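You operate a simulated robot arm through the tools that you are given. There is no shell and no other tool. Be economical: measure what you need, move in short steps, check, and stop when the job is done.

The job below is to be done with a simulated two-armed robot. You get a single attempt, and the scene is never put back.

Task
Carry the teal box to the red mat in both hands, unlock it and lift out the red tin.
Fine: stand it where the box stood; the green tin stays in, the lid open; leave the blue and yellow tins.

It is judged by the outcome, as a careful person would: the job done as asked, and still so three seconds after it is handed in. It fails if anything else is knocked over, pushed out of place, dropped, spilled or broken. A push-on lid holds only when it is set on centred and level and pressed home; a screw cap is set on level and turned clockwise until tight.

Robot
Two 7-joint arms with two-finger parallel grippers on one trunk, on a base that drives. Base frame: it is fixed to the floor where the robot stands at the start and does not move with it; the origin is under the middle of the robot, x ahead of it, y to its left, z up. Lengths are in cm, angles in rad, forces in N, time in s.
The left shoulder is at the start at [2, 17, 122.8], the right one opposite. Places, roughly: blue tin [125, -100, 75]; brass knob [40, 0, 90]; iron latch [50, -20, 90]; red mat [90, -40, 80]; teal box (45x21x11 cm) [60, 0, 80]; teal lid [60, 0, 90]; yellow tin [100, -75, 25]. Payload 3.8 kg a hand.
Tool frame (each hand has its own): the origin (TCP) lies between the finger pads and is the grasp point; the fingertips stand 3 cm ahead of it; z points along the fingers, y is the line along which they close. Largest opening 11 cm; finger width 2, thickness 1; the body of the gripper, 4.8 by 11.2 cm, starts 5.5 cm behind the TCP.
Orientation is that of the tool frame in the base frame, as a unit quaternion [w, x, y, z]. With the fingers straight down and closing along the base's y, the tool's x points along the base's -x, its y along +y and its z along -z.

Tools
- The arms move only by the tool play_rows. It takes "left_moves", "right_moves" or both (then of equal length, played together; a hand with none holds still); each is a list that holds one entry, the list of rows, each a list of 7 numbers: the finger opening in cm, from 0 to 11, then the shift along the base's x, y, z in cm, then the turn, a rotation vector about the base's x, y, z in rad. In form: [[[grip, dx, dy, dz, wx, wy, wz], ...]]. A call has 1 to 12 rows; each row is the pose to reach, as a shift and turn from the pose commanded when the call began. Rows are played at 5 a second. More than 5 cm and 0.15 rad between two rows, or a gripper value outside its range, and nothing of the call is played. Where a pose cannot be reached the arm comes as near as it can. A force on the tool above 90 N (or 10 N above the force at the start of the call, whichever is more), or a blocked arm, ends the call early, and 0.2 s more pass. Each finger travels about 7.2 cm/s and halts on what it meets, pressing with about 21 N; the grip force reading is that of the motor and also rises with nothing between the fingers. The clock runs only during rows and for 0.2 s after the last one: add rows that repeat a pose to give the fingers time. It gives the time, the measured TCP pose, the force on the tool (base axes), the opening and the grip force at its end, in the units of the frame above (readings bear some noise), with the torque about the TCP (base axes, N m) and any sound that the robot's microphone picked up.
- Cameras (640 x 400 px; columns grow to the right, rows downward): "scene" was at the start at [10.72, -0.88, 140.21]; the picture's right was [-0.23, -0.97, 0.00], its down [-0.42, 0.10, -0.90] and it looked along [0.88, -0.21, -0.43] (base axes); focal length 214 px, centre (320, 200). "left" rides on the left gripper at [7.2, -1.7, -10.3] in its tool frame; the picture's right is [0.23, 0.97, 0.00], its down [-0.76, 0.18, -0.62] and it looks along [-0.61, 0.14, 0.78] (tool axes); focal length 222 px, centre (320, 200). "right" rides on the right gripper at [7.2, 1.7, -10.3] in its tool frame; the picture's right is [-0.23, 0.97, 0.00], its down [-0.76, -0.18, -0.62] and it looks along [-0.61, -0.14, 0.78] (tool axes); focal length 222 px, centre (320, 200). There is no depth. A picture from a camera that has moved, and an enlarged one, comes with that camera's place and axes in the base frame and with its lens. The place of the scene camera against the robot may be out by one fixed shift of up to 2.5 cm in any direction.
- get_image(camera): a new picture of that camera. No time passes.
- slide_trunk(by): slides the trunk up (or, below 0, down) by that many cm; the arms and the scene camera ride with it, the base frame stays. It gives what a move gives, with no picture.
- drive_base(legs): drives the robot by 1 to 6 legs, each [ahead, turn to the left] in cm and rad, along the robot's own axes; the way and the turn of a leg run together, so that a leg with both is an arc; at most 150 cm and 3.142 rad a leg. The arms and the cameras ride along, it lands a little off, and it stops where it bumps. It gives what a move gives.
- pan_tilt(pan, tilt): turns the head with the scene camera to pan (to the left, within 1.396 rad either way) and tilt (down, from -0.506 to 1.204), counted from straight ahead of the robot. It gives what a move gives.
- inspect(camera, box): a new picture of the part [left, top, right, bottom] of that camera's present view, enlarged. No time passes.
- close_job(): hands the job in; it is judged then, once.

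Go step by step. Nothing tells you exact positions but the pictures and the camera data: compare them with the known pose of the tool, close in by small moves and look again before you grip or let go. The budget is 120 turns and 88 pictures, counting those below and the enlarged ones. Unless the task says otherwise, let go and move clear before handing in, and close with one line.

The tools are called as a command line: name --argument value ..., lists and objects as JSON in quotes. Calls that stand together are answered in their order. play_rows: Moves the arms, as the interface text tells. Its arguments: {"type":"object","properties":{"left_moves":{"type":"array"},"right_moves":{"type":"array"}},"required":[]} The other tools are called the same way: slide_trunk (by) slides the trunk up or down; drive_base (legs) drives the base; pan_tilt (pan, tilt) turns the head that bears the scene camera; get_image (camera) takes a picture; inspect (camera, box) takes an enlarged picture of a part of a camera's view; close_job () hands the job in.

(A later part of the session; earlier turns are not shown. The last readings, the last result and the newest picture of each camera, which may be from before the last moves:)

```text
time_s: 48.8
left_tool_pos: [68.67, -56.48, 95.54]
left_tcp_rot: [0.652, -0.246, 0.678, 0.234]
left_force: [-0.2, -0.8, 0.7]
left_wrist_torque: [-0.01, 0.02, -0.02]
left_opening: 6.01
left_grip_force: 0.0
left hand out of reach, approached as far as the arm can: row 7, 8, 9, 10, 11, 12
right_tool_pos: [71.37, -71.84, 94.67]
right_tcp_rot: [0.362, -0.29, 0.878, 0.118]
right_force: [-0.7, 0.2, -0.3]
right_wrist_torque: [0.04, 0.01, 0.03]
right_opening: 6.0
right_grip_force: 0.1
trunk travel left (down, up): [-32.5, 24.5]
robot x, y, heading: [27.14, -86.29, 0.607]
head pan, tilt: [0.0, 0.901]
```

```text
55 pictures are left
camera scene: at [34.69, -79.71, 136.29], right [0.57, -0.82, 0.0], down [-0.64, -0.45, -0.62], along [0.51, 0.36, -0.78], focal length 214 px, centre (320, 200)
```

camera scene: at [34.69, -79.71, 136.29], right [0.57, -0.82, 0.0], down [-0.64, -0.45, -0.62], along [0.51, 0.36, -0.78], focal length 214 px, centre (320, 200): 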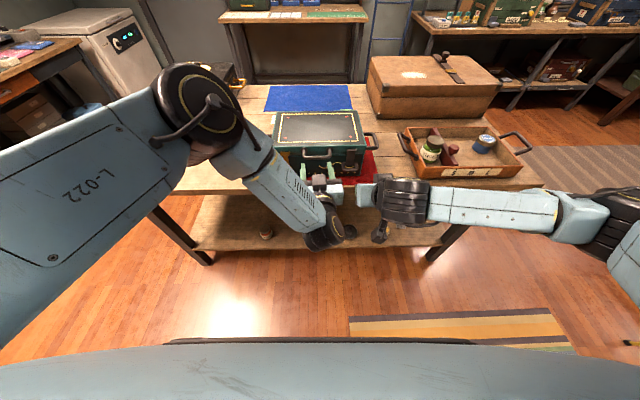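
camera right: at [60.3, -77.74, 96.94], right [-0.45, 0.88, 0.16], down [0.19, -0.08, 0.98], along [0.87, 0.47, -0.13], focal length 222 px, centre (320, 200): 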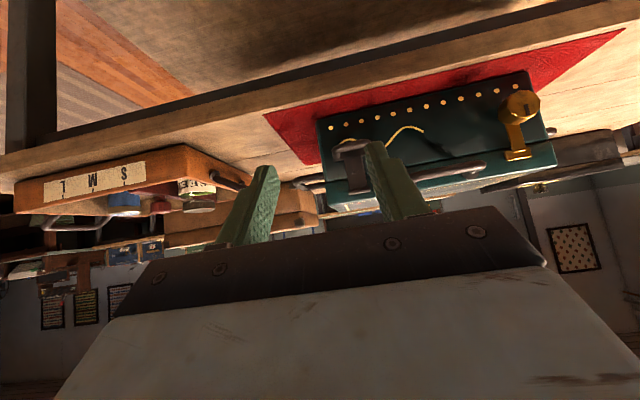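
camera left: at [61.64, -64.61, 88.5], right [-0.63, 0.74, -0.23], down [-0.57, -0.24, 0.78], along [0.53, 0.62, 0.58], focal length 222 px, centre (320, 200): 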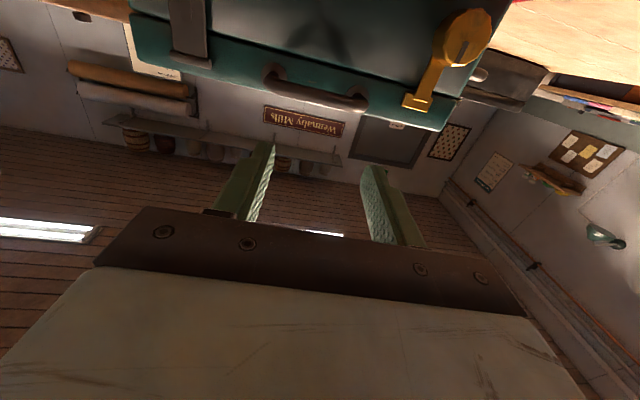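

The arm folded up short of the target because the shoulder is too high for a level hand. I'll unwind that move and lower the trunk, then try again.

play_rows --left_moves '[[[6, -1.16, 0.28, 1.78, -0.0775, 0.1055, 0], [6, -2.32, 0.57, 3.57, -0.155, 0.211, 0], [6, -3.48, 0.85, 5.35, -0.2325, 0.3165, 0], [6, -4.63, 1.13, 7.13, -0.31, 0.422, 0], [6, -5.8, 1.42, 8.9, -0.3875, 0.5275, 0], [6, -6.95, 1.7, 10.7, -0.465, 0.633, 0], [6, -8.1, 1.98, 12.5, -0.5425, 0.7385, 0], [6, -9.27, 2.27, 14.3, -0.62, 0.844, 0], [6, -10.4, 2.55, 16.05, -0.6975, 0.9495, 0], [6, -11.6, 2.83, 17.8, -0.775, 1.055, 0], [6, -12.7, 3.1, 19.6, -0.8525, 1.1605, 0], [6, -13.9, 3.4, 21.4, -0.93, 1.266, 0]]]'

slide_trunk --by -16

get_image --camera "scene"

```text
time_s: 51.4
left_tool_pos: [54.87, -52.62, 116.61]
left_tcp_rot: [-0.03, -0.314, 0.949, 0.019]
left_force: [0.1, -0.4, -1.1]
left_wrist_torque: [0.0, 0.02, 0.0]
left_opening: 5.98
left_grip_force: 0.1
right_tool_pos: [71.37, -71.76, 94.72]
right_tcp_rot: [0.362, -0.291, 0.878, 0.118]
right_force: [-0.5, -0.1, -0.3]
right_wrist_torque: [-0.05, 0.01, 0.01]
right_opening: 5.99
right_grip_force: 0.0
trunk travel left (down, up): [-32.5, 24.5]
robot x, y, heading: [27.06, -86.04, 0.61]
head pan, tilt: [0.0, 0.901]
```

```text
time_s: 53.2
left_tool_pos: [54.98, -52.69, 100.54]
left_tcp_rot: [-0.029, -0.313, 0.949, 0.02]
left_force: [0.1, -0.2, -0.8]
left_wrist_torque: [-0.01, -0.02, 0.0]
left_opening: 5.99
left_grip_force: 0.1
right_tool_pos: [71.32, -71.87, 78.74]
right_tcp_rot: [0.362, -0.291, 0.878, 0.119]
right_force: [0.1, -0.9, -0.3]
right_wrist_torque: [0.0, -0.01, -0.02]
right_opening: 6.0
right_grip_force: 0.0
trunk travel left (down, up): [-16.5, 40.5]
robot x, y, heading: [27.52, -86.62, 0.61]
head pan, tilt: [0.0, 0.901]
```

```text
54 pictures are left
camera scene: at [34.66, -79.61, 120.29], right [0.57, -0.82, 0.0], down [-0.64, -0.45, -0.62], along [0.51, 0.35, -0.78], focal length 214 px, centre (320, 200)
```

scene: 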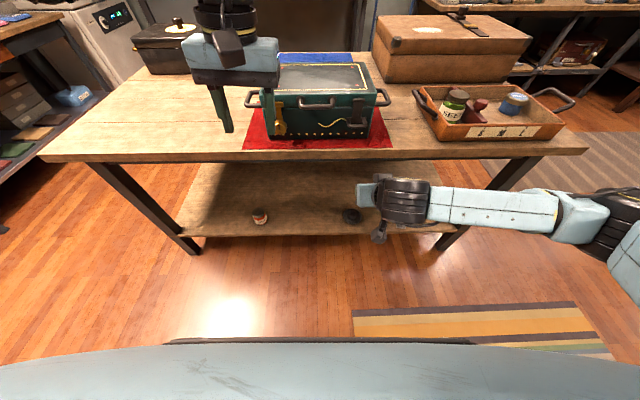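

The left hand is back pointing down at the right sideways position. I'll lower 10 more, then turn it level towards the knob.

slide_trunk --by -10

play_rows --left_moves '[[[6, 0.7, 0.3, 0, 0.0804, -0.1094, 0], [6, 1.4, 0.6, 0, 0.161, -0.219, 0], [6, 2.1, 0.9, 0, 0.241, -0.328, 0], [6, 2.8, 1.2, 0, 0.322, -0.438, 0], [6, 3.5, 1.5, 0, 0.402, -0.547, 0], [6, 4.2, 1.8, 0, 0.482, -0.656, 0], [6, 4.9, 2.1, -0.5, 0.563, -0.766, 0], [6, 5.6, 2.5, -1, 0.643, -0.875, 0], [6, 6.3, 3, -2, 0.724, -0.985, 0], [6, 7.0, 3.5, -3, 0.804, -1.094, 0], [6, 7.7, 4.2, -3.5, 0.884, -1.203, 0], [6, 8.5, 5, -4, 0.965, -1.313, 0]]]'

get_image --camera "left"

get_image --camera "scene"

```text
time_s: 54.6
left_tool_pos: [54.88, -52.7, 90.68]
left_tcp_rot: [-0.029, -0.314, 0.949, 0.02]
left_force: [0.8, 0.7, 0.4]
left_wrist_torque: [0.0, 0.0, -0.02]
left_opening: 6.03
left_grip_force: 0.0
right_tool_pos: [71.32, -71.82, 68.81]
right_tcp_rot: [0.362, -0.291, 0.878, 0.119]
right_force: [0.7, -0.4, 0.4]
right_wrist_torque: [0.0, 0.02, 0.0]
right_opening: 6.0
right_grip_force: 0.1
trunk travel left (down, up): [-6.5, 50.5]
robot x, y, heading: [26.91, -86.44, 0.609]
head pan, tilt: [0.0, 0.901]
```

```text
time_s: 57.2
left_tool_pos: [63.54, -47.74, 86.58]
left_tcp_rot: [0.672, -0.239, 0.659, 0.239]
left_force: [-0.9, 0.0, -0.4]
left_wrist_torque: [0.0, 0.01, -0.02]
left_opening: 6.0
left_grip_force: 0.0
right_tool_pos: [71.24, -71.8, 68.7]
right_tcp_rot: [0.362, -0.292, 0.878, 0.119]
right_force: [0.2, -0.9, -0.1]
right_wrist_torque: [-0.01, -0.02, 0.02]
right_opening: 6.01
right_grip_force: 0.0
trunk travel left (down, up): [-6.5, 50.5]
robot x, y, heading: [27.35, -86.54, 0.609]
head pan, tilt: [0.0, 0.901]
```

```text
53 pictures are left
camera left: at [56.81, -55.55, 79.06], right [-0.62, 0.75, -0.23], down [-0.61, -0.26, 0.75], along [0.5, 0.6, 0.62], focal length 222 px, centre (320, 200)
```

left: 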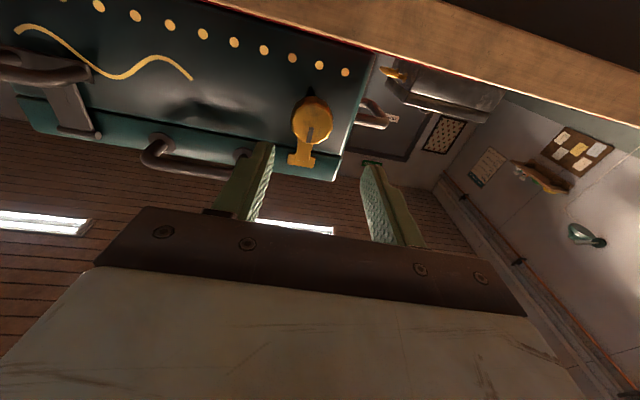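

```text
52 pictures are left
camera scene: at [34.68, -79.6, 110.28], right [0.57, -0.82, 0.0], down [-0.64, -0.45, -0.62], along [0.51, 0.35, -0.78], focal length 214 px, centre (320, 200)
```

scene: 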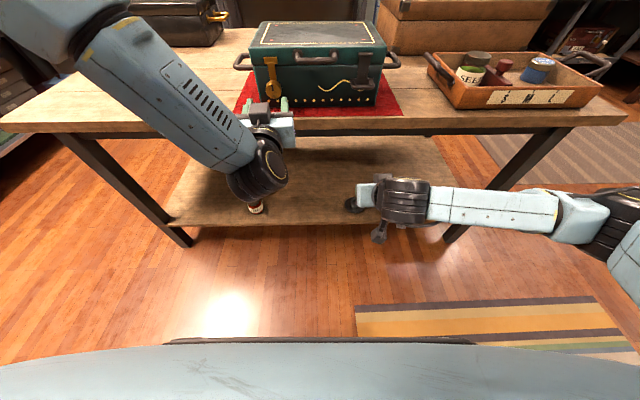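

The left hand now points level, about 9 cm short of the knob, which is at about (a 76.2, b 31.8, z 85.9). I'll look at the knob's markings before gripping.

inspect --camera "left" --box '[250, 60, 380, 180]'

inspect --camera "left" --box '[0, 20, 180, 160]'

```text
3.33 times, centred on (315, 120) of left
camera zoom: at [56.81, -55.55, 79.06], right [-0.62, 0.75, -0.23], down [-0.61, -0.26, 0.75], along [0.5, 0.6, 0.62], focal length 740 px, centre (337, 467)
```

zoom: 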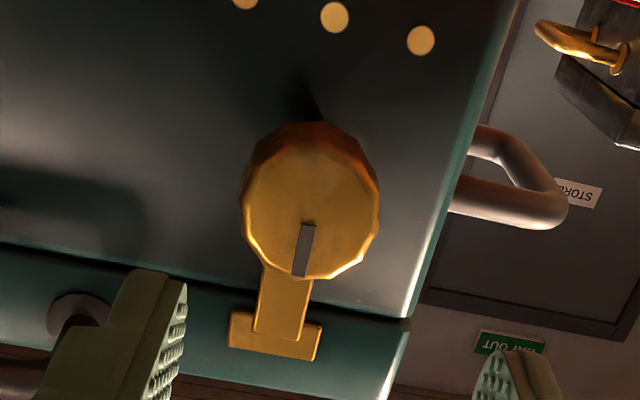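

```text
2.86 times, centred on (90, 90) of left
camera zoom: at [56.81, -55.55, 79.06], right [-0.62, 0.75, -0.23], down [-0.61, -0.26, 0.75], along [0.5, 0.6, 0.62], focal length 635 px, centre (977, 514)
```

zoom: 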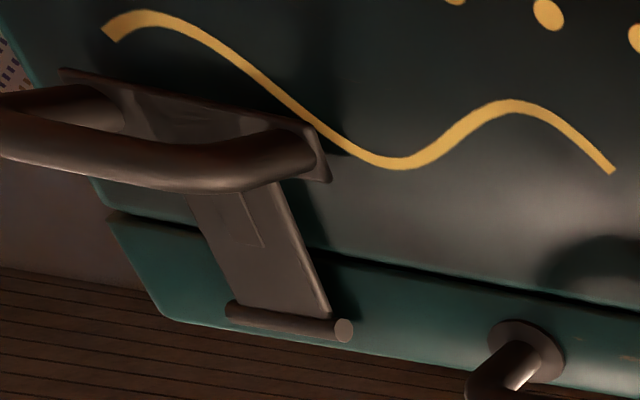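

The knob's pointer is straight up. The iron latch is a strap pivoted on the lid, with a pull loop. I'll move in round the knob with the fingers open.

play_rows --left_moves '[[[6, 1.5, 1.1, -0.3, 0, 0, -0.057], [6, 3, 2.1, -0.7, 0, 0, -0.057], [6, 4.5, 3.2, -0.7, 0, 0, -0.057], [6, 5.7, 4.06, -0.7, 0, 0, -0.057], [6, 5.7, 4.06, -0.7, 0, 0, -0.057]]]'

get_image --camera "left"

inspect --camera "scene" --box '[220, 10, 420, 160]'

```text
time_s: 58.4
left_tool_pos: [69.97, -46.79, 87.71]
left_tcp_rot: [0.675, -0.224, 0.667, 0.222]
left_force: [-3.2, -2.3, 1.3]
left_wrist_torque: [0.04, 0.02, 0.1]
left_opening: 6.03
left_grip_force: 0.9
left hand out of reach, approached as far as the arm can: row 1, 2, 3, 4, 5
right_tool_pos: [71.22, -71.77, 68.72]
right_tcp_rot: [0.362, -0.291, 0.877, 0.119]
right_force: [-0.2, -0.2, -0.9]
right_wrist_torque: [-0.03, -0.02, -0.04]
right_opening: 6.01
right_grip_force: 0.1
trunk travel left (down, up): [-6.5, 50.5]
robot x, y, heading: [27.11, -86.39, 0.61]
head pan, tilt: [0.0, 0.901]
```

```text
49 pictures are left
camera left: at [62.89, -54.23, 80.29], right [-0.58, 0.78, -0.23], down [-0.61, -0.23, 0.75], along [0.53, 0.58, 0.61], focal length 222 px, centre (320, 200)
```

left: 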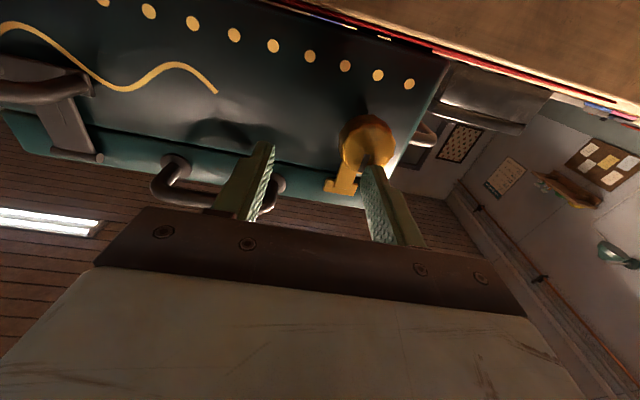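

```text
2.67 times, centred on (320, 85) of scene
camera zoom: at [34.63, -79.63, 110.29], right [0.57, -0.82, 0.0], down [-0.64, -0.45, -0.62], along [0.51, 0.35, -0.78], focal length 572 px, centre (320, 507)
```

zoom: 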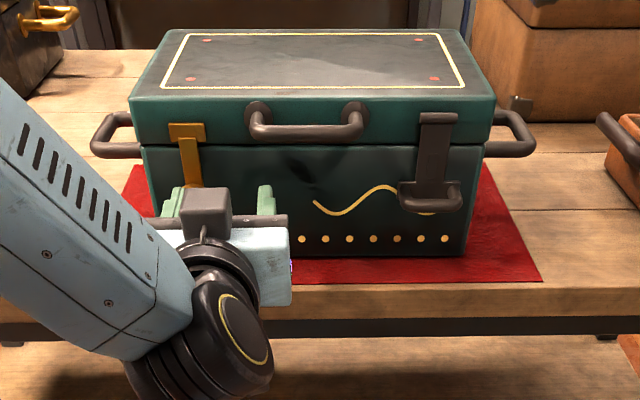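

The arm is folded too tightly because the robot stands too close for a level hand, and one finger brushed the knob lightly. I'll pull straight back, drive back 18 cm and come in again with a longer arm.

play_rows --left_moves '[[[6, -2.4, -1.8, 0, 0, 0, 0], [6, -4.8, -3.6, 0, 0, 0, 0], [6, -7.2, -5.4, 0, 0, 0, 0]]]'

drive_base --legs '[[-18, 0]]'

```text
time_s: 59.2
left_tool_pos: [62.87, -51.88, 87.52]
left_tcp_rot: [0.678, -0.221, 0.665, 0.22]
left_force: [0.7, -0.5, 0.2]
left_wrist_torque: [-0.01, 0.0, -0.02]
left_opening: 6.01
left_grip_force: 0.0
right_tool_pos: [71.3, -71.8, 68.68]
right_tcp_rot: [0.362, -0.291, 0.878, 0.119]
right_force: [-0.5, 0.7, 0.0]
right_wrist_torque: [-0.03, -0.03, 0.01]
right_opening: 6.01
right_grip_force: 0.1
trunk travel left (down, up): [-6.5, 50.5]
robot x, y, heading: [27.05, -86.13, 0.607]
head pan, tilt: [0.0, 0.901]
```

```text
time_s: 60.7
left_tool_pos: [48.08, -62.37, 87.58]
left_tcp_rot: [0.679, -0.22, 0.666, 0.218]
left_force: [0.4, 0.5, 0.4]
left_wrist_torque: [-0.01, 0.0, -0.04]
left_opening: 6.0
left_grip_force: 0.1
right_tool_pos: [56.53, -82.04, 68.7]
right_tcp_rot: [0.362, -0.29, 0.878, 0.118]
right_force: [-0.3, -0.8, 0.6]
right_wrist_torque: [-0.01, 0.02, 0.01]
right_opening: 6.01
right_grip_force: 0.0
trunk travel left (down, up): [-6.5, 50.5]
robot x, y, heading: [12.07, -96.66, 0.604]
head pan, tilt: [0.0, 0.901]
```

play_rows --left_moves '[[[6, 2.7, 2.5, -0.3, 0, 0, 0], [6, 5.4, 5, -0.6, 0, 0, 0], [6, 8.1, 7.5, -0.9, 0, 0, 0], [6, 10.8, 10, -1.2, 0, 0, 0], [6, 13.5, 12.5, -1.5, 0, 0, 0], [6, 16.25, 15, -1.7, 0, 0, 0], [6, 16.25, 15, -1.7, 0, 0, 0]]]'

get_image --camera "left"

```text
time_s: 62.3
left_tool_pos: [66.28, -49.61, 87.93]
left_tcp_rot: [0.669, -0.229, 0.67, 0.225]
left_force: [0.3, 0.8, -0.2]
left_wrist_torque: [-0.02, 0.03, -0.02]
left_opening: 6.0
left_grip_force: 0.0
left hand out of reach, approached as far as the arm can: row 2, 3, 4, 5, 6, 7
right_tool_pos: [56.65, -82.21, 68.66]
right_tcp_rot: [0.362, -0.29, 0.878, 0.118]
right_force: [0.4, -0.1, -0.8]
right_wrist_torque: [0.02, 0.0, 0.01]
right_opening: 6.0
right_grip_force: 0.0
trunk travel left (down, up): [-6.5, 50.5]
robot x, y, heading: [12.3, -96.66, 0.603]
head pan, tilt: [0.0, 0.901]
```

```text
47 pictures are left
camera left: at [59.16, -57.36, 80.66], right [-0.59, 0.77, -0.23], down [-0.6, -0.23, 0.76], along [0.53, 0.59, 0.6], focal length 222 px, centre (320, 200)
```

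left: 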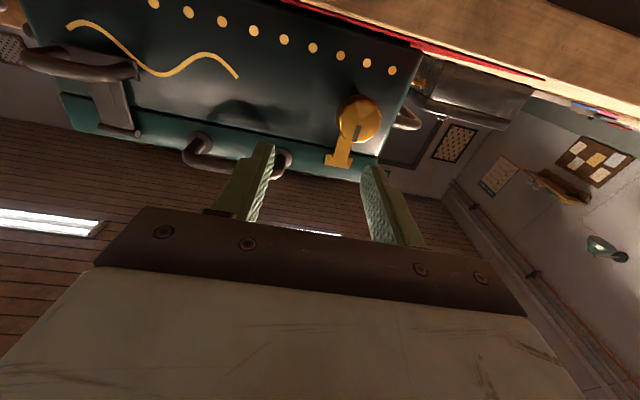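

The left hand can only point level towards my right side, and the right hand mirrors that. So the right hand should take the knob and the left hand the latch. I'll withdraw the left hand and level the right.

play_rows --left_moves '[[[6, -2.09, -0.54, 1, -0.077, 0.105, 0], [6, -4.18, -1.08, 2, -0.154, 0.21, 0], [6, -6.27, -1.62, 3, -0.231, 0.315, 0], [6, -8.36, -2.16, 4, -0.308, 0.42, 0], [6, -10.45, -2.7, 5, -0.385, 0.525, 0], [6, -12.54, -3.24, 6, -0.462, 0.63, 0], [6, -14.63, -3.78, 7, -0.539, 0.735, 0], [6, -16.72, -4.32, 8, -0.616, 0.84, 0], [6, -18.81, -4.86, 9, -0.693, 0.945, 0], [6, -20.9, -5.4, 10, -0.77, 1.05, 0], [6, -22.99, -5.94, 11, -0.847, 1.155, 0], [6, -25.1, -6.5, 12, -0.924, 1.26, 0]]]' --right_moves '[[[6, 0, 0, 1.4, 0.039, -0.053, 0], [6, 0, 0, 2.8, 0.078, -0.106, 0], [6, 0, 0, 4.2, 0.117, -0.159, 0], [6, 0, 0, 5.6, 0.156, -0.212, 0], [6, 0, 0, 7, 0.195, -0.265, 0], [6, 0, 0, 8.4, 0.234, -0.318, 0], [6, 0, 0, 9.8, 0.273, -0.371, 0], [6, 0, 0, 11.2, 0.312, -0.424, 0], [6, 0, 0, 12.6, 0.351, -0.477, 0], [6, 0, 0, 14, 0.39, -0.53, 0], [6, 0, 0, 15.5, 0.43, -0.583, 0], [6, 0, 0, 17.3, 0.468, -0.637, 0]]]'

```text
time_s: 64.9
left_tool_pos: [40.93, -56.02, 100.12]
left_tcp_rot: [0.011, -0.315, 0.949, 0.002]
left_force: [-0.3, 1.0, -0.9]
left_wrist_torque: [-0.02, 0.0, 0.04]
left_opening: 6.03
left_grip_force: 0.1
right_tool_pos: [53.92, -80.47, 87.44]
right_tcp_rot: [0.673, -0.22, 0.672, 0.218]
right_force: [0.4, -0.8, -0.3]
right_wrist_torque: [-0.02, 0.01, -0.02]
right_opening: 6.01
right_grip_force: 0.0
right hand out of reach, approached as far as the arm can: row 6, 7, 8, 9, 10, 11, 12
trunk travel left (down, up): [-6.5, 50.5]
robot x, y, heading: [12.32, -96.65, 0.605]
head pan, tilt: [0.0, 0.901]
```

play_rows --left_moves '[[[6, -2.4, 3.2, 2, 0, 0, 0], [6, -4.8, 6.4, 4, 0, 0, 0], [6, -7.1, 9.7, 6, 0, 0, 0], [6, -7.1, 9.7, 6, 0, 0, 0], [6, -7.1, 9.7, 6, 0, 0, 0], [6, -7.1, 9.7, 6, 0, 0, 0], [6, -7.1, 9.7, 6, 0, 0, 0], [6, -7.1, 9.7, 6, 0, 0, 0], [6, -7.1, 9.7, 6, 0, 0, 0]]]' --right_moves '[[[6, 1.2, 4.1, -0.2, 0, 0, 0], [6, 2.4, 8.2, -0.4, 0, 0, 0], [6, 3.6, 12.3, -0.6, 0, 0, 0], [6, 4.8, 16.4, -0.7, 0, 0, 0], [6, 6.0, 20.5, -0.9, 0, 0, 0], [6, 7.3, 24.5, -1.1, 0, 0, 0], [6, 8.5, 28.6, -1.3, 0, 0, 0], [6, 9.7, 32.7, -1.4, 0, 0, 0], [6, 9.7, 32.7, -1.4, 0, 0, 0]]]'

get_image --camera "right"

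get_image --camera "scene"

```text
time_s: 66.9
left_tool_pos: [34.05, -46.66, 105.98]
left_tcp_rot: [0.012, -0.314, 0.949, 0.003]
left_force: [0.3, -0.2, -0.4]
left_wrist_torque: [0.02, -0.04, -0.02]
left_opening: 6.01
left_grip_force: 0.0
right_tool_pos: [63.94, -47.95, 85.92]
right_tcp_rot: [0.672, -0.222, 0.672, 0.219]
right_force: [-0.4, -1.2, -0.2]
right_wrist_torque: [0.02, 0.02, 0.0]
right_opening: 6.0
right_grip_force: 0.0
trunk travel left (down, up): [-6.5, 50.5]
robot x, y, heading: [12.23, -96.54, 0.6]
head pan, tilt: [0.0, 0.901]
```

```text
46 pictures are left
camera right: at [54.58, -52.59, 78.67], right [-0.58, 0.79, 0.22], down [-0.4, -0.51, 0.76], along [0.71, 0.35, 0.61], focal length 222 px, centre (320, 200)
```

right: 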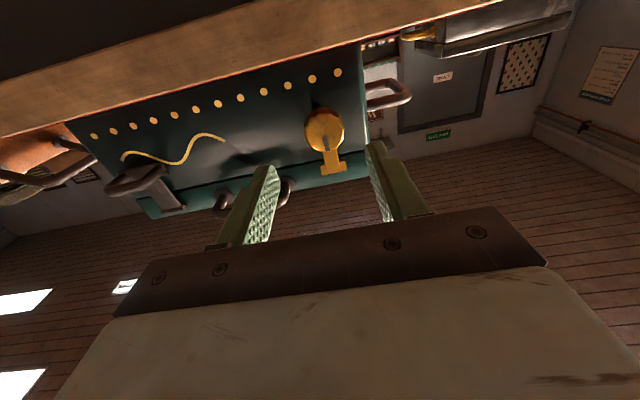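

```text
45 pictures are left
camera scene: at [19.93, -89.86, 110.28], right [0.57, -0.82, 0.0], down [-0.64, -0.45, -0.62], along [0.51, 0.35, -0.78], focal length 214 px, centre (320, 200)
```

scene: 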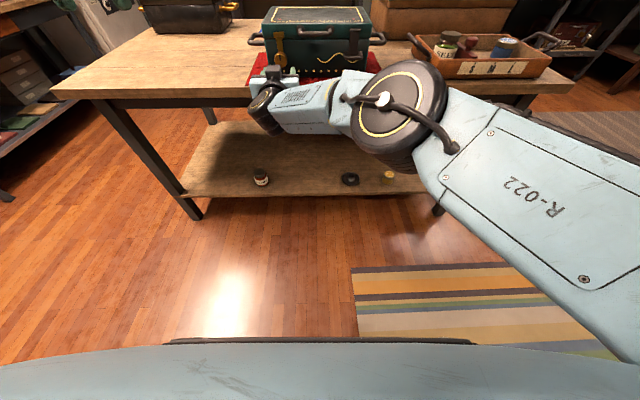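

The right hand is level, in line with the knob and about 9 cm short. I'll move in around it.

play_rows --right_moves '[[[6, 1.3, 1.5, 0, 0, 0, 0], [6, 2.8, 2.8, 0, 0, 0, 0], [6, 4.2, 3.8, 0, 0, 0, 0], [6, 5.45, 4.75, 0, 0, 0, 0], [6, 5.45, 4.75, 0, 0, 0, 0]]]'

get_image --camera "right"

```text
time_s: 68.1
left_tool_pos: [33.93, -46.55, 106.03]
left_tcp_rot: [0.012, -0.314, 0.949, 0.003]
left_force: [0.1, -0.5, -0.2]
left_wrist_torque: [0.0, -0.04, 0.0]
left_opening: 5.99
left_grip_force: 0.1
right_tool_pos: [64.81, -47.43, 85.23]
right_tcp_rot: [0.673, -0.221, 0.672, 0.219]
right_force: [0.2, 0.1, -0.5]
right_wrist_torque: [0.0, -0.01, -0.04]
right_opening: 6.01
right_grip_force: 0.0
right hand out of reach, approached as far as the arm can: row 1, 2, 3, 4, 5
trunk travel left (down, up): [-6.5, 50.5]
robot x, y, heading: [12.53, -96.87, 0.609]
head pan, tilt: [0.0, 0.901]
```

```text
44 pictures are left
camera right: at [55.5, -52.13, 78.05], right [-0.58, 0.79, 0.22], down [-0.4, -0.51, 0.76], along [0.71, 0.35, 0.61], focal length 222 px, centre (320, 200)
```

right: 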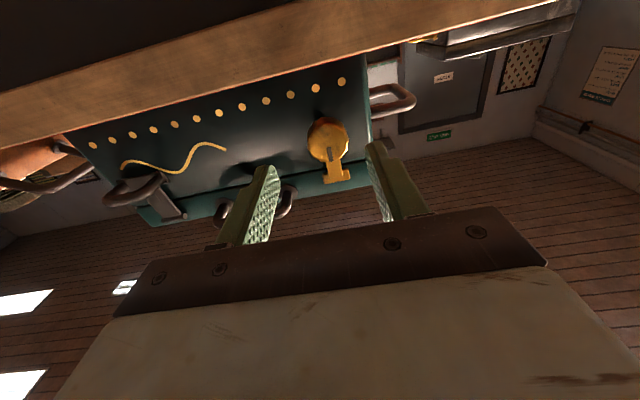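

The arm is now at full stretch. I'll draw the hand back 4 cm, drive forward 9, and finish with the arm.

play_rows --right_moves '[[[6, -1.6, -1.2, 0.4, 0, 0, 0], [6, -3.2, -2.4, 0.7, 0, 0, 0]]]'

drive_base --legs '[[8, 0]]'

get_image --camera "right"

```text
time_s: 68.7
left_tool_pos: [33.93, -46.61, 105.99]
left_tcp_rot: [0.012, -0.313, 0.95, 0.002]
left_force: [0.9, 0.6, -0.9]
left_wrist_torque: [-0.02, 0.02, 0.02]
left_opening: 5.98
left_grip_force: 0.1
right_tool_pos: [61.51, -49.84, 85.9]
right_tcp_rot: [0.672, -0.222, 0.671, 0.22]
right_force: [1.0, -0.5, -0.2]
right_wrist_torque: [0.01, 0.0, 0.02]
right_opening: 6.0
right_grip_force: 0.1
trunk travel left (down, up): [-6.5, 50.5]
robot x, y, heading: [12.59, -96.66, 0.604]
head pan, tilt: [0.0, 0.901]
```

```text
time_s: 69.8
left_tool_pos: [40.71, -41.94, 105.95]
left_tcp_rot: [0.011, -0.314, 0.949, 0.002]
left_force: [0.3, -1.1, -0.7]
left_wrist_torque: [0.0, 0.04, 0.01]
left_opening: 5.99
left_grip_force: 0.1
right_tool_pos: [68.24, -45.2, 85.99]
right_tcp_rot: [0.673, -0.221, 0.672, 0.218]
right_force: [0.0, -0.5, -0.4]
right_wrist_torque: [-0.01, -0.02, 0.01]
right_opening: 6.0
right_grip_force: 0.1
trunk travel left (down, up): [-6.5, 50.5]
robot x, y, heading: [18.66, -91.93, 0.602]
head pan, tilt: [0.0, 0.901]
```

```text
43 pictures are left
camera right: at [58.93, -49.92, 78.69], right [-0.58, 0.79, 0.22], down [-0.4, -0.51, 0.76], along [0.71, 0.35, 0.61], focal length 222 px, centre (320, 200)
```

right: 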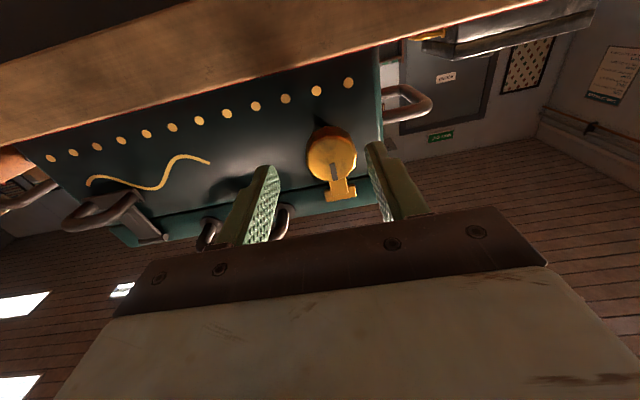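

play_rows --right_moves '[[[6, -0.47, 0.65, 0.1, 0, 0, 0], [6, 0.3, 1.2, 0.1, 0, 0, 0], [6, 1.14, 1.83, 0.1, 0, 0, 0], [6, 1.14, 1.83, 0.1, 0, 0, 0]]]'

play_rows --right_moves '[[[4.5, 0, 0, 0, 0, 0, 0], [3, 0, 0, 0, 0, 0, 0], [1.5, 0, 0, 0, 0, 0, 0], [0, 0, 0, 0, 0, 0, 0], [0, 0, 0, 0, 0, 0, 0]]]'

get_image --camera "right"

```text
time_s: 70.8
left_tool_pos: [40.67, -42.01, 106.11]
left_tcp_rot: [0.012, -0.313, 0.95, 0.002]
left_force: [-0.5, 0.0, 1.3]
left_wrist_torque: [-0.02, -0.03, 0.0]
left_opening: 6.0
left_grip_force: 0.0
right_tool_pos: [69.4, -43.31, 86.09]
right_tcp_rot: [0.673, -0.222, 0.671, 0.218]
right_force: [0.0, 0.2, -0.8]
right_wrist_torque: [-0.02, -0.02, 0.02]
right_opening: 6.01
right_grip_force: 0.1
trunk travel left (down, up): [-6.5, 50.5]
robot x, y, heading: [18.79, -92.14, 0.607]
head pan, tilt: [0.0, 0.901]
```

```text
time_s: 72.0
left_tool_pos: [40.68, -42.03, 105.95]
left_tcp_rot: [0.012, -0.314, 0.949, 0.001]
left_force: [-0.4, 0.2, 0.3]
left_wrist_torque: [-0.02, 0.0, -0.01]
left_opening: 6.02
left_grip_force: 0.1
right_tool_pos: [69.57, -43.44, 86.08]
right_tcp_rot: [0.673, -0.222, 0.671, 0.219]
right_force: [0.6, -2.2, -0.2]
right_wrist_torque: [-0.01, -0.02, -0.09]
right_opening: 3.51
right_grip_force: 21.1
trunk travel left (down, up): [-6.5, 50.5]
robot x, y, heading: [18.89, -92.3, 0.603]
head pan, tilt: [0.0, 0.901]
```

```text
42 pictures are left
camera right: at [60.15, -48.08, 78.88], right [-0.58, 0.79, 0.22], down [-0.4, -0.51, 0.76], along [0.71, 0.35, 0.61], focal length 222 px, centre (320, 200)
```

right: 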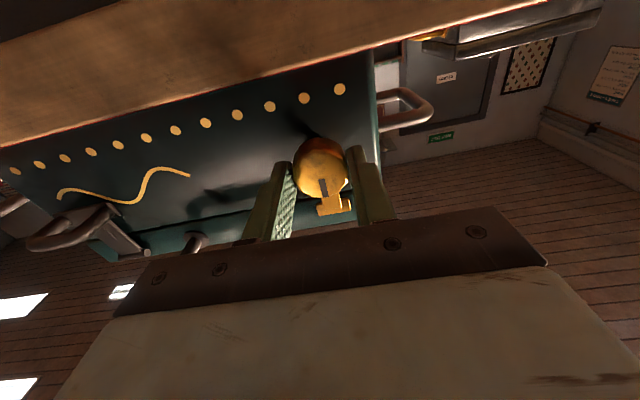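

The knob is gripped at 3.5 cm across. I'll try turning it counter-clockwise as seen from the front and watch the torque.

play_rows --right_moves '[[[0, 0, 0, 0, -0.097, -0.071, 0], [0, 0, 0, 0, -0.193, -0.142, 0], [0, 0, 0, 0, -0.29, -0.213, 0], [0, 0, 0, 0, -0.387, -0.284, 0]]]'

get_image --camera "right"

```text
time_s: 73.0
left_tool_pos: [40.67, -42.08, 106.1]
left_tcp_rot: [0.012, -0.314, 0.949, 0.002]
left_force: [0.2, -0.4, 0.2]
left_wrist_torque: [-0.04, 0.0, 0.0]
left_opening: 6.0
left_grip_force: 0.1
right_tool_pos: [69.42, -43.53, 86.16]
right_tcp_rot: [0.706, -0.374, 0.599, 0.052]
right_force: [0.9, -3.4, -0.1]
right_wrist_torque: [0.24, 0.13, -0.13]
right_opening: 3.5
right_grip_force: 21.0
trunk travel left (down, up): [-6.5, 50.5]
robot x, y, heading: [19.01, -92.15, 0.605]
head pan, tilt: [0.0, 0.901]
```

```text
41 pictures are left
camera right: at [62.19, -51.04, 78.91], right [-0.57, 0.78, -0.25], down [-0.62, -0.21, 0.76], along [0.54, 0.59, 0.6], focal length 222 px, centre (320, 200)
```

right: 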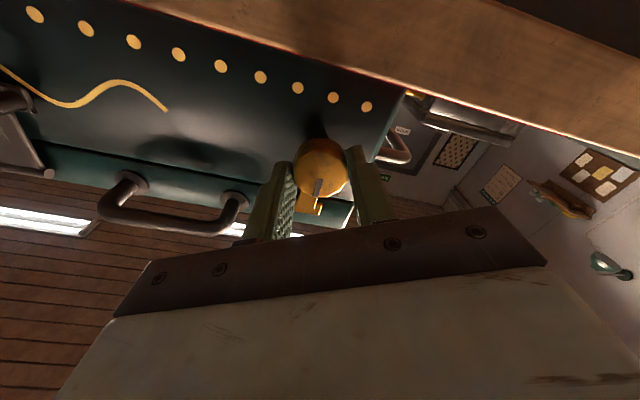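

It turns freely with low torque, so I'll continue to about a quarter turn.

play_rows --right_moves '[[[0, 0, 0, 0, -0.097, -0.071, 0], [0, 0, 0, 0, -0.193, -0.142, 0], [0, 0, 0, 0, -0.29, -0.213, 0], [0, 0, 0, 0, -0.387, -0.284, 0], [0, 0, 0, 0, -0.484, -0.355, 0], [0, 0, 0, 0, -0.58, -0.426, 0], [0, 0, 0, 0, -0.677, -0.497, 0], [0, 0, 0, 0, -0.774, -0.568, 0], [0, 0, 0, 0, -0.87, -0.639, 0]]]'

get_image --camera "right"

```text
time_s: 75.0
left_tool_pos: [40.55, -42.14, 106.09]
left_tcp_rot: [0.012, -0.314, 0.949, 0.003]
left_force: [-0.6, -0.4, 0.3]
left_wrist_torque: [0.01, 0.02, -0.03]
left_opening: 6.02
left_grip_force: 0.1
right_tool_pos: [69.36, -43.26, 86.22]
right_tcp_rot: [0.632, -0.629, 0.321, -0.318]
right_force: [0.3, -2.2, 6.4]
right_wrist_torque: [0.34, 0.01, -0.1]
right_opening: 3.52
right_grip_force: 21.3
trunk travel left (down, up): [-6.5, 50.5]
robot x, y, heading: [19.04, -91.71, 0.604]
head pan, tilt: [0.0, 0.901]
```

```text
40 pictures are left
camera right: at [65.25, -55.27, 84.45], right [-0.14, 0.19, -0.97], down [-0.95, 0.24, 0.18], along [0.27, 0.95, 0.15], focal length 222 px, centre (320, 200)
```

right: 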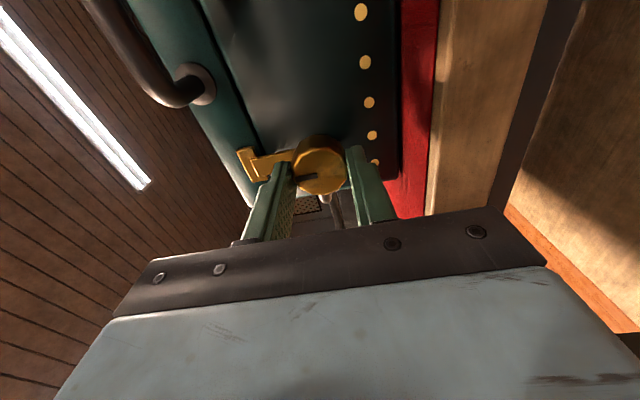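

inspect --camera "right" --box '[220, 120, 400, 230]'

```text
3.56 times, centred on (310, 175) of right
camera zoom: at [65.25, -55.27, 84.45], right [-0.14, 0.19, -0.97], down [-0.95, 0.24, 0.18], along [0.27, 0.95, 0.15], focal length 790 px, centre (356, 289)
```

zoom: 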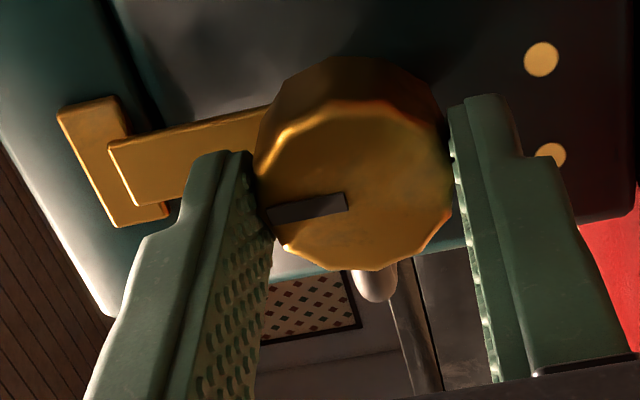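

The knob has not turned. The pointer still points up and the fingers slipped round it, so it is blocked counter-clockwise. I'll turn clockwise with the grip now.

play_rows --right_moves '[[[0, 0, 0, 0, 0.097, 0.071, 0], [0, 0, 0, 0, 0.193, 0.142, 0], [0, 0, 0, 0, 0.29, 0.213, 0], [0, 0, 0, 0, 0.387, 0.284, 0], [0, 0, 0, 0, 0.484, 0.355, 0], [0, 0, 0, 0, 0.58, 0.426, 0], [0, 0, 0, 0, 0.677, 0.497, 0], [0, 0, 0, 0, 0.774, 0.568, 0], [0, 0, 0, 0, 0.87, 0.639, 0], [0, 0, 0, 0, 0.967, 0.71, 0], [0, 0, 0, 0, 1.064, 0.781, 0], [0, 0, 0, 0, 1.16, 0.852, 0]]]'

inspect --camera "right" --box '[220, 100, 420, 230]'

```text
time_s: 77.5
left_tool_pos: [40.54, -42.08, 106.04]
left_tcp_rot: [0.012, -0.314, 0.949, 0.001]
left_force: [0.4, -0.8, 0.7]
left_wrist_torque: [0.01, -0.01, 0.0]
left_opening: 6.01
left_grip_force: 0.0
right_tool_pos: [69.39, -43.45, 86.05]
right_tcp_rot: [0.684, -0.261, 0.658, 0.179]
right_force: [0.7, -6.0, 3.0]
right_wrist_torque: [-0.27, -0.19, -0.31]
right_opening: 3.5
right_grip_force: 21.2
trunk travel left (down, up): [-6.5, 50.5]
robot x, y, heading: [19.19, -92.04, 0.599]
head pan, tilt: [0.0, 0.901]
```

```text
3.08 times, centred on (320, 165) of right
camera zoom: at [60.5, -48.84, 78.65], right [-0.59, 0.8, 0.11], down [-0.45, -0.44, 0.78], along [0.67, 0.41, 0.62], focal length 684 px, centre (320, 308)
```

zoom: 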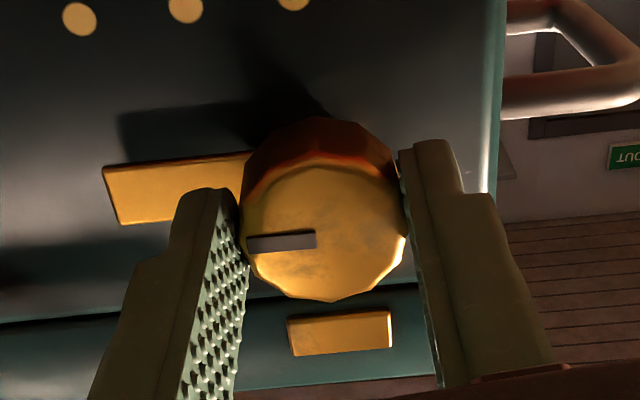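

The clockwise turn worked. The brass arm has swung clear of its keeper on the lid and lies level. I'll release, back the right hand out and bring the left hand round for the iron latch.

play_rows --right_moves '[[[2, 0, 0, 0, 0, 0, 0], [4, 0, 0, 0, 0, 0, 0], [6, 0, 0, 0, 0, 0, 0], [6, 0, 0, 0, 0, 0, 0], [6, -3.2, -2.4, 0, 0, 0, 0], [6, -6.4, -4.8, 0, 0, 0, 0], [6, -9.6, -7.1, 0, 0, 0, 0]]]'

get_image --camera "right"

inspect --camera "scene" --box '[230, 0, 410, 100]'

```text
time_s: 79.2
left_tool_pos: [40.63, -42.06, 106.05]
left_tcp_rot: [0.013, -0.314, 0.949, 0.002]
left_force: [-0.6, 0.6, -0.1]
left_wrist_torque: [0.01, 0.01, 0.04]
left_opening: 6.01
left_grip_force: 0.1
right_tool_pos: [59.72, -50.55, 86.16]
right_tcp_rot: [0.685, -0.26, 0.657, 0.177]
right_force: [0.1, -0.1, -0.4]
right_wrist_torque: [0.05, 0.04, 0.0]
right_opening: 5.99
right_grip_force: 0.1
trunk travel left (down, up): [-6.5, 50.5]
robot x, y, heading: [19.04, -92.04, 0.606]
head pan, tilt: [0.0, 0.901]
```

```text
37 pictures are left
camera right: at [50.89, -55.95, 78.73], right [-0.59, 0.8, 0.11], down [-0.46, -0.44, 0.78], along [0.67, 0.41, 0.62], focal length 222 px, centre (320, 200)
```

right: 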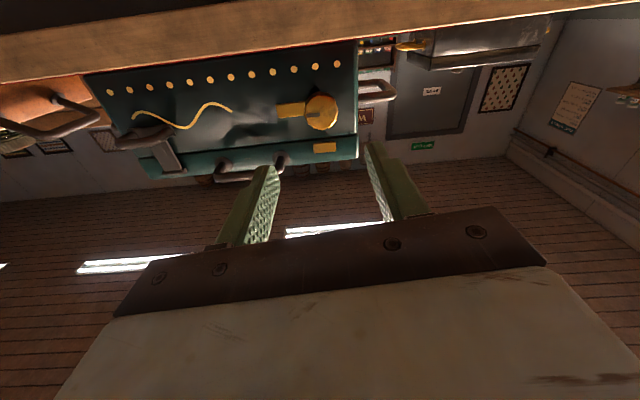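

```text
3.56 times, centred on (320, 50) of scene
camera zoom: at [26.52, -85.3, 110.29], right [0.57, -0.82, 0.0], down [-0.64, -0.45, -0.62], along [0.51, 0.35, -0.78], focal length 763 px, centre (320, 733)
```

zoom: 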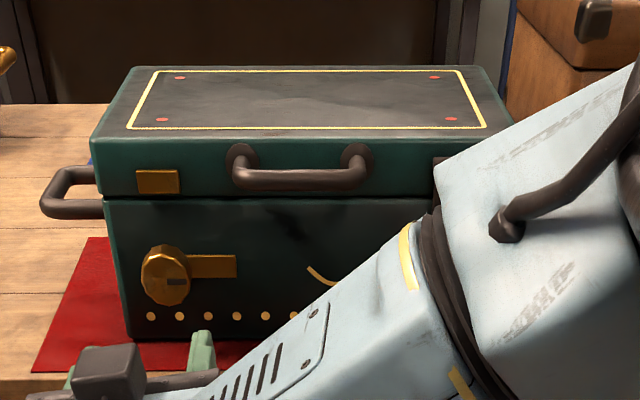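

The brass lock is undone. The iron latch's loop bar is at about (a 96, b 30.5, z 87). The left hand, level and rolled to close up and down, can grip that loop, so I'll move the right hand aside to the right first.

play_rows --right_moves '[[[6, 0.61, -2.53, 1.2, -0.077, 0.105, 0], [6, 1.22, -5.06, 2.4, -0.154, 0.21, 0], [6, 1.83, -7.59, 3.6, -0.231, 0.315, 0], [6, 2.44, -10.1, 4.8, -0.308, 0.42, 0], [6, 3.05, -12.65, 6, -0.385, 0.525, 0], [6, 3.66, -15.2, 7.2, -0.462, 0.63, 0], [6, 4.27, -17.7, 8.4, -0.539, 0.735, 0], [6, 4.88, -20.2, 9.6, -0.616, 0.84, 0], [6, 5.5, -22.8, 10.8, -0.693, 0.945, 0], [6, 6.1, -25.3, 12, -0.77, 1.05, 0], [6, 6.7, -27.8, 13.2, -0.847, 1.155, 0], [6, 7.3, -30.4, 14.4, -0.924, 1.26, 0]]]'

play_rows --left_moves '[[[6, 1.48, -2.02, -1.5, 0.077, -0.105, 0], [6, 2.96, -4.04, -3, 0.154, -0.21, 0], [6, 4.44, -6.06, -4.5, 0.231, -0.315, 0], [6, 5.92, -8.08, -6, 0.308, -0.42, 0], [6, 7.4, -10.1, -7.5, 0.385, -0.525, 0], [6, 8.88, -12.1, -9, 0.462, -0.63, 0], [6, 10.4, -14.1, -10.5, 0.539, -0.735, 0], [6, 11.8, -16.2, -12, 0.616, -0.84, 0], [6, 13.3, -18.2, -13.5, 0.693, -0.945, 0], [6, 14.8, -20.2, -15, 0.77, -1.05, 0], [6, 16.3, -22.2, -16.5, 0.847, -1.155, 0], [6, 17.8, -24.2, -18, 0.924, -1.26, 0]]]' --right_moves '[[[6, 1.2, -1.6, 0, 0, 0, 0], [6, 2.4, -3.2, 0, 0, 0, 0], [6, 3.6, -4.8, 0, 0, 0, 0], [6, 4.7, -6.4, 0, 0, 0, 0], [6, 4.7, -6.4, 0, 0, 0, 0], [6, 4.7, -6.4, 0, 0, 0, 0], [6, 4.7, -6.4, 0, 0, 0, 0], [6, 4.7, -6.4, 0, 0, 0, 0], [6, 4.7, -6.4, 0, 0, 0, 0], [6, 4.7, -6.4, 0, 0, 0, 0], [6, 4.7, -6.4, 0, 0, 0, 0], [6, 4.7, -6.4, 0, 0, 0, 0]]]'

get_image --camera "scene"

```text
time_s: 81.8
left_tool_pos: [40.69, -42.08, 105.88]
left_tcp_rot: [0.011, -0.314, 0.949, 0.002]
left_force: [0.7, -0.7, 0.2]
left_wrist_torque: [-0.02, -0.01, 0.01]
left_opening: 5.98
left_grip_force: 0.1
right_tool_pos: [67.26, -81.03, 100.48]
right_tcp_rot: [0.004, -0.37, 0.929, 0.001]
right_force: [-0.2, 0.1, 0.2]
right_wrist_torque: [-0.01, 0.01, 0.0]
right_opening: 5.99
right_grip_force: 0.1
trunk travel left (down, up): [-6.5, 50.5]
robot x, y, heading: [18.64, -91.76, 0.603]
head pan, tilt: [0.0, 0.901]
```

```text
time_s: 84.3
left_tool_pos: [58.18, -66.04, 88.01]
left_tcp_rot: [0.679, -0.219, 0.666, 0.218]
left_force: [-0.3, 0.1, -0.6]
left_wrist_torque: [-0.03, -0.02, 0.0]
left_opening: 5.98
left_grip_force: 0.1
right_tool_pos: [71.81, -87.4, 100.44]
right_tcp_rot: [0.005, -0.369, 0.929, 0.001]
right_force: [-0.1, 0.0, -0.5]
right_wrist_torque: [-0.02, -0.01, 0.02]
right_opening: 5.97
right_grip_force: 0.0
trunk travel left (down, up): [-6.5, 50.5]
robot x, y, heading: [19.13, -92.02, 0.605]
head pan, tilt: [0.0, 0.901]
```

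```text
35 pictures are left
camera scene: at [26.56, -85.32, 110.28], right [0.57, -0.82, 0.0], down [-0.65, -0.45, -0.62], along [0.51, 0.35, -0.78], focal length 214 px, centre (320, 200)
```

scene: 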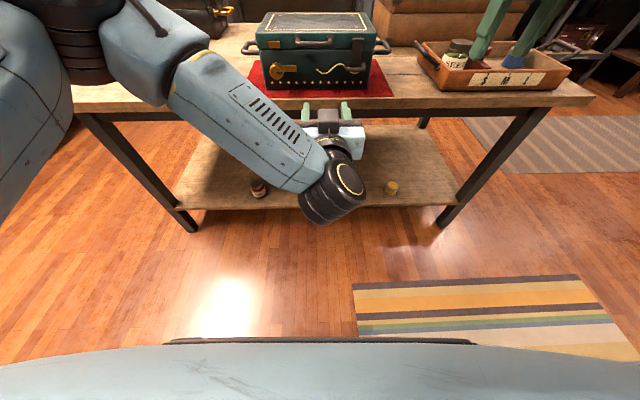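

play_rows --left_moves '[[[6, 1.23, 0.05, -0.1, 0.1056, 0.0776, 0], [6, 2.46, 0.1, -0.2, 0.211, 0.155, 0], [6, 3.69, 0.15, -0.3, 0.317, 0.233, 0], [6, 4.92, 0.2, -0.4, 0.422, 0.31, 0], [6, 6.15, 0.25, -0.5, 0.528, 0.388, 0], [6, 7.4, 0.3, -0.6, 0.634, 0.466, 0], [6, 8.6, 0.35, -0.7, 0.739, 0.543, 0], [6, 9.8, 0.4, -0.7, 0.845, 0.621, 0], [6, 11.1, 0.45, -0.8, 0.95, 0.698, 0], [6, 12.3, 0.5, -0.9, 1.056, 0.776, 0], [6, 13.5, 0.55, -1, 1.162, 0.854, 0], [6, 14.8, 0.6, -1, 1.267, 0.931, 0]]]'

get_image --camera "left"

get_image --camera "scene"

```text
time_s: 87.0
left_tool_pos: [73.09, -65.63, 87.06]
left_tcp_rot: [0.324, 0.324, 0.63, 0.627]
left_force: [0.3, 0.2, -0.4]
left_wrist_torque: [0.01, 0.0, -0.04]
left_opening: 5.98
left_grip_force: 0.1
right_tool_pos: [71.91, -87.25, 100.53]
right_tcp_rot: [0.005, -0.37, 0.929, 0.001]
right_force: [0.4, -1.0, -0.6]
right_wrist_torque: [0.0, 0.01, -0.05]
right_opening: 5.97
right_grip_force: 0.0
trunk travel left (down, up): [-6.5, 50.5]
robot x, y, heading: [18.74, -92.22, 0.599]
head pan, tilt: [0.0, 0.901]
```

```text
34 pictures are left
camera left: at [60.65, -65.76, 85.33], right [-0.13, 0.19, 0.97], down [-0.07, -0.98, 0.18], along [0.99, -0.04, 0.14], focal length 222 px, centre (320, 200)
```

left: 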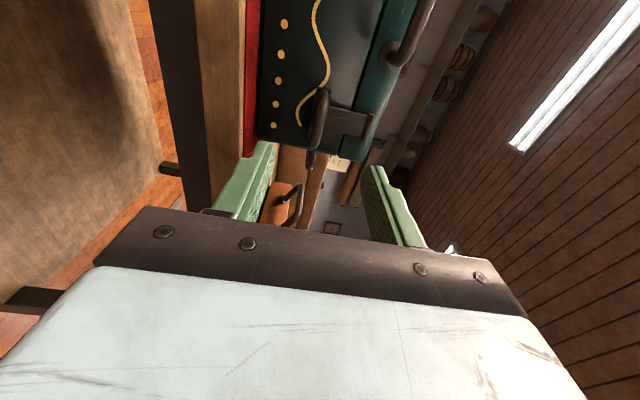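

```text
33 pictures are left
camera scene: at [26.55, -85.29, 110.28], right [0.57, -0.82, 0.0], down [-0.64, -0.45, -0.62], along [0.51, 0.35, -0.78], focal length 214 px, centre (320, 200)
```

scene: 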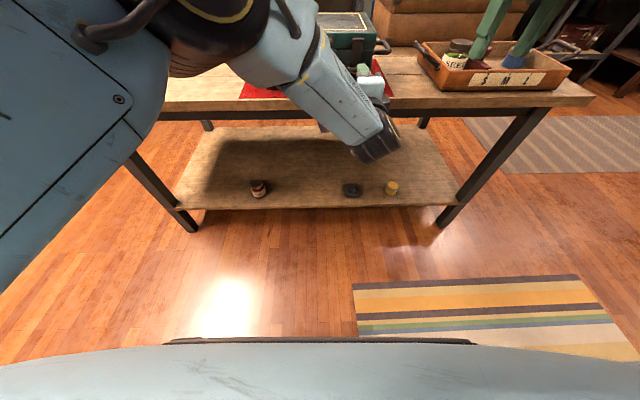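

inspect --camera "left" --box '[230, 60, 430, 200]'

```text
2.86 times, centred on (330, 130) of left
camera zoom: at [60.65, -65.76, 85.33], right [-0.13, 0.19, 0.97], down [-0.07, -0.98, 0.18], along [0.99, -0.04, 0.14], focal length 635 px, centre (291, 400)
```

zoom: 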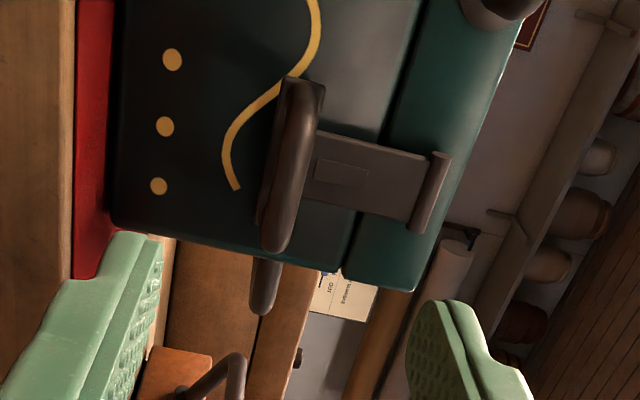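

The loop bar is centred at about (a 96, b 31, z 86.7) and the strap pivots at about (b 33.4, z 92.3). I'll move in with the fingers above and below the bar and close.

play_rows --left_moves '[[[5, 2.5, 1.9, -0.35, 0, 0, 0], [5, 5, 3.8, -0.35, 0, 0, 0], [5, 7.5, 5.65, -0.35, 0, 0, 0], [5, 7.5, 5.65, -0.35, 0, 0, 0]]]'

inspect --camera "left" --box '[200, 80, 440, 240]'

```text
time_s: 88.0
left_tool_pos: [80.58, -60.02, 86.6]
left_tcp_rot: [0.324, 0.323, 0.63, 0.627]
left_force: [0.1, -0.2, 0.4]
left_wrist_torque: [-0.03, 0.02, 0.03]
left_opening: 5.02
left_grip_force: 0.2
right_tool_pos: [71.79, -87.41, 100.56]
right_tcp_rot: [0.005, -0.37, 0.929, 0.001]
right_force: [-0.6, 0.1, 0.5]
right_wrist_torque: [-0.01, 0.01, -0.01]
right_opening: 6.0
right_grip_force: 0.0
trunk travel left (down, up): [-6.5, 50.5]
robot x, y, heading: [19.49, -91.85, 0.602]
head pan, tilt: [0.0, 0.901]
```

```text
2.50 times, centred on (320, 160) of left
camera zoom: at [68.23, -60.09, 84.91], right [-0.13, 0.19, 0.97], down [-0.07, -0.98, 0.18], along [0.99, -0.04, 0.14], focal length 555 px, centre (320, 300)
```

zoom: 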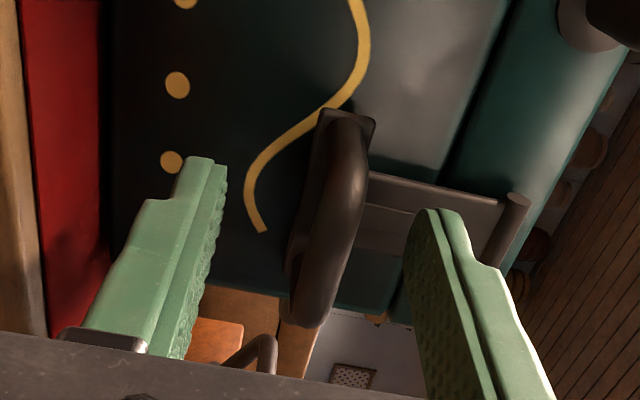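

play_rows --left_moves '[[[5, 0.5, 0.36, 0.1, 0, 0, 0], [3, 0.5, 0.36, 0.1, 0, 0, 0], [1.5, 0.5, 0.36, 0.1, 0, 0, 0], [0, 0.5, 0.36, 0.1, 0, 0, 0], [0, 0.5, 0.36, 0.1, 0, 0, 0], [0, 0.5, 0.36, 0.1, 0, 0, 0]]]'

inspect --camera "left" --box '[200, 80, 440, 240]'

```text
time_s: 89.3
left_tool_pos: [81.29, -59.58, 86.93]
left_tcp_rot: [0.325, 0.322, 0.629, 0.628]
left_force: [5.6, 0.6, 11.6]
left_wrist_torque: [0.12, -0.03, -0.08]
left_opening: 1.02
left_grip_force: 21.4
right_tool_pos: [71.82, -87.38, 100.67]
right_tcp_rot: [0.005, -0.37, 0.929, 0.001]
right_force: [0.4, -0.2, 0.2]
right_wrist_torque: [-0.02, 0.01, 0.02]
right_opening: 6.0
right_grip_force: 0.1
trunk travel left (down, up): [-6.5, 50.5]
robot x, y, heading: [18.54, -91.95, 0.603]
head pan, tilt: [0.0, 0.901]
```

```text
2.50 times, centred on (320, 160) of left
camera zoom: at [68.72, -59.75, 85.12], right [-0.13, 0.19, 0.97], down [-0.07, -0.98, 0.18], along [0.99, -0.04, 0.14], focal length 555 px, centre (320, 300)
```

zoom: 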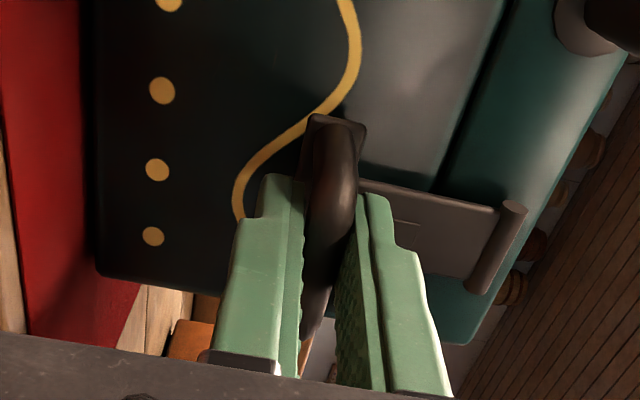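

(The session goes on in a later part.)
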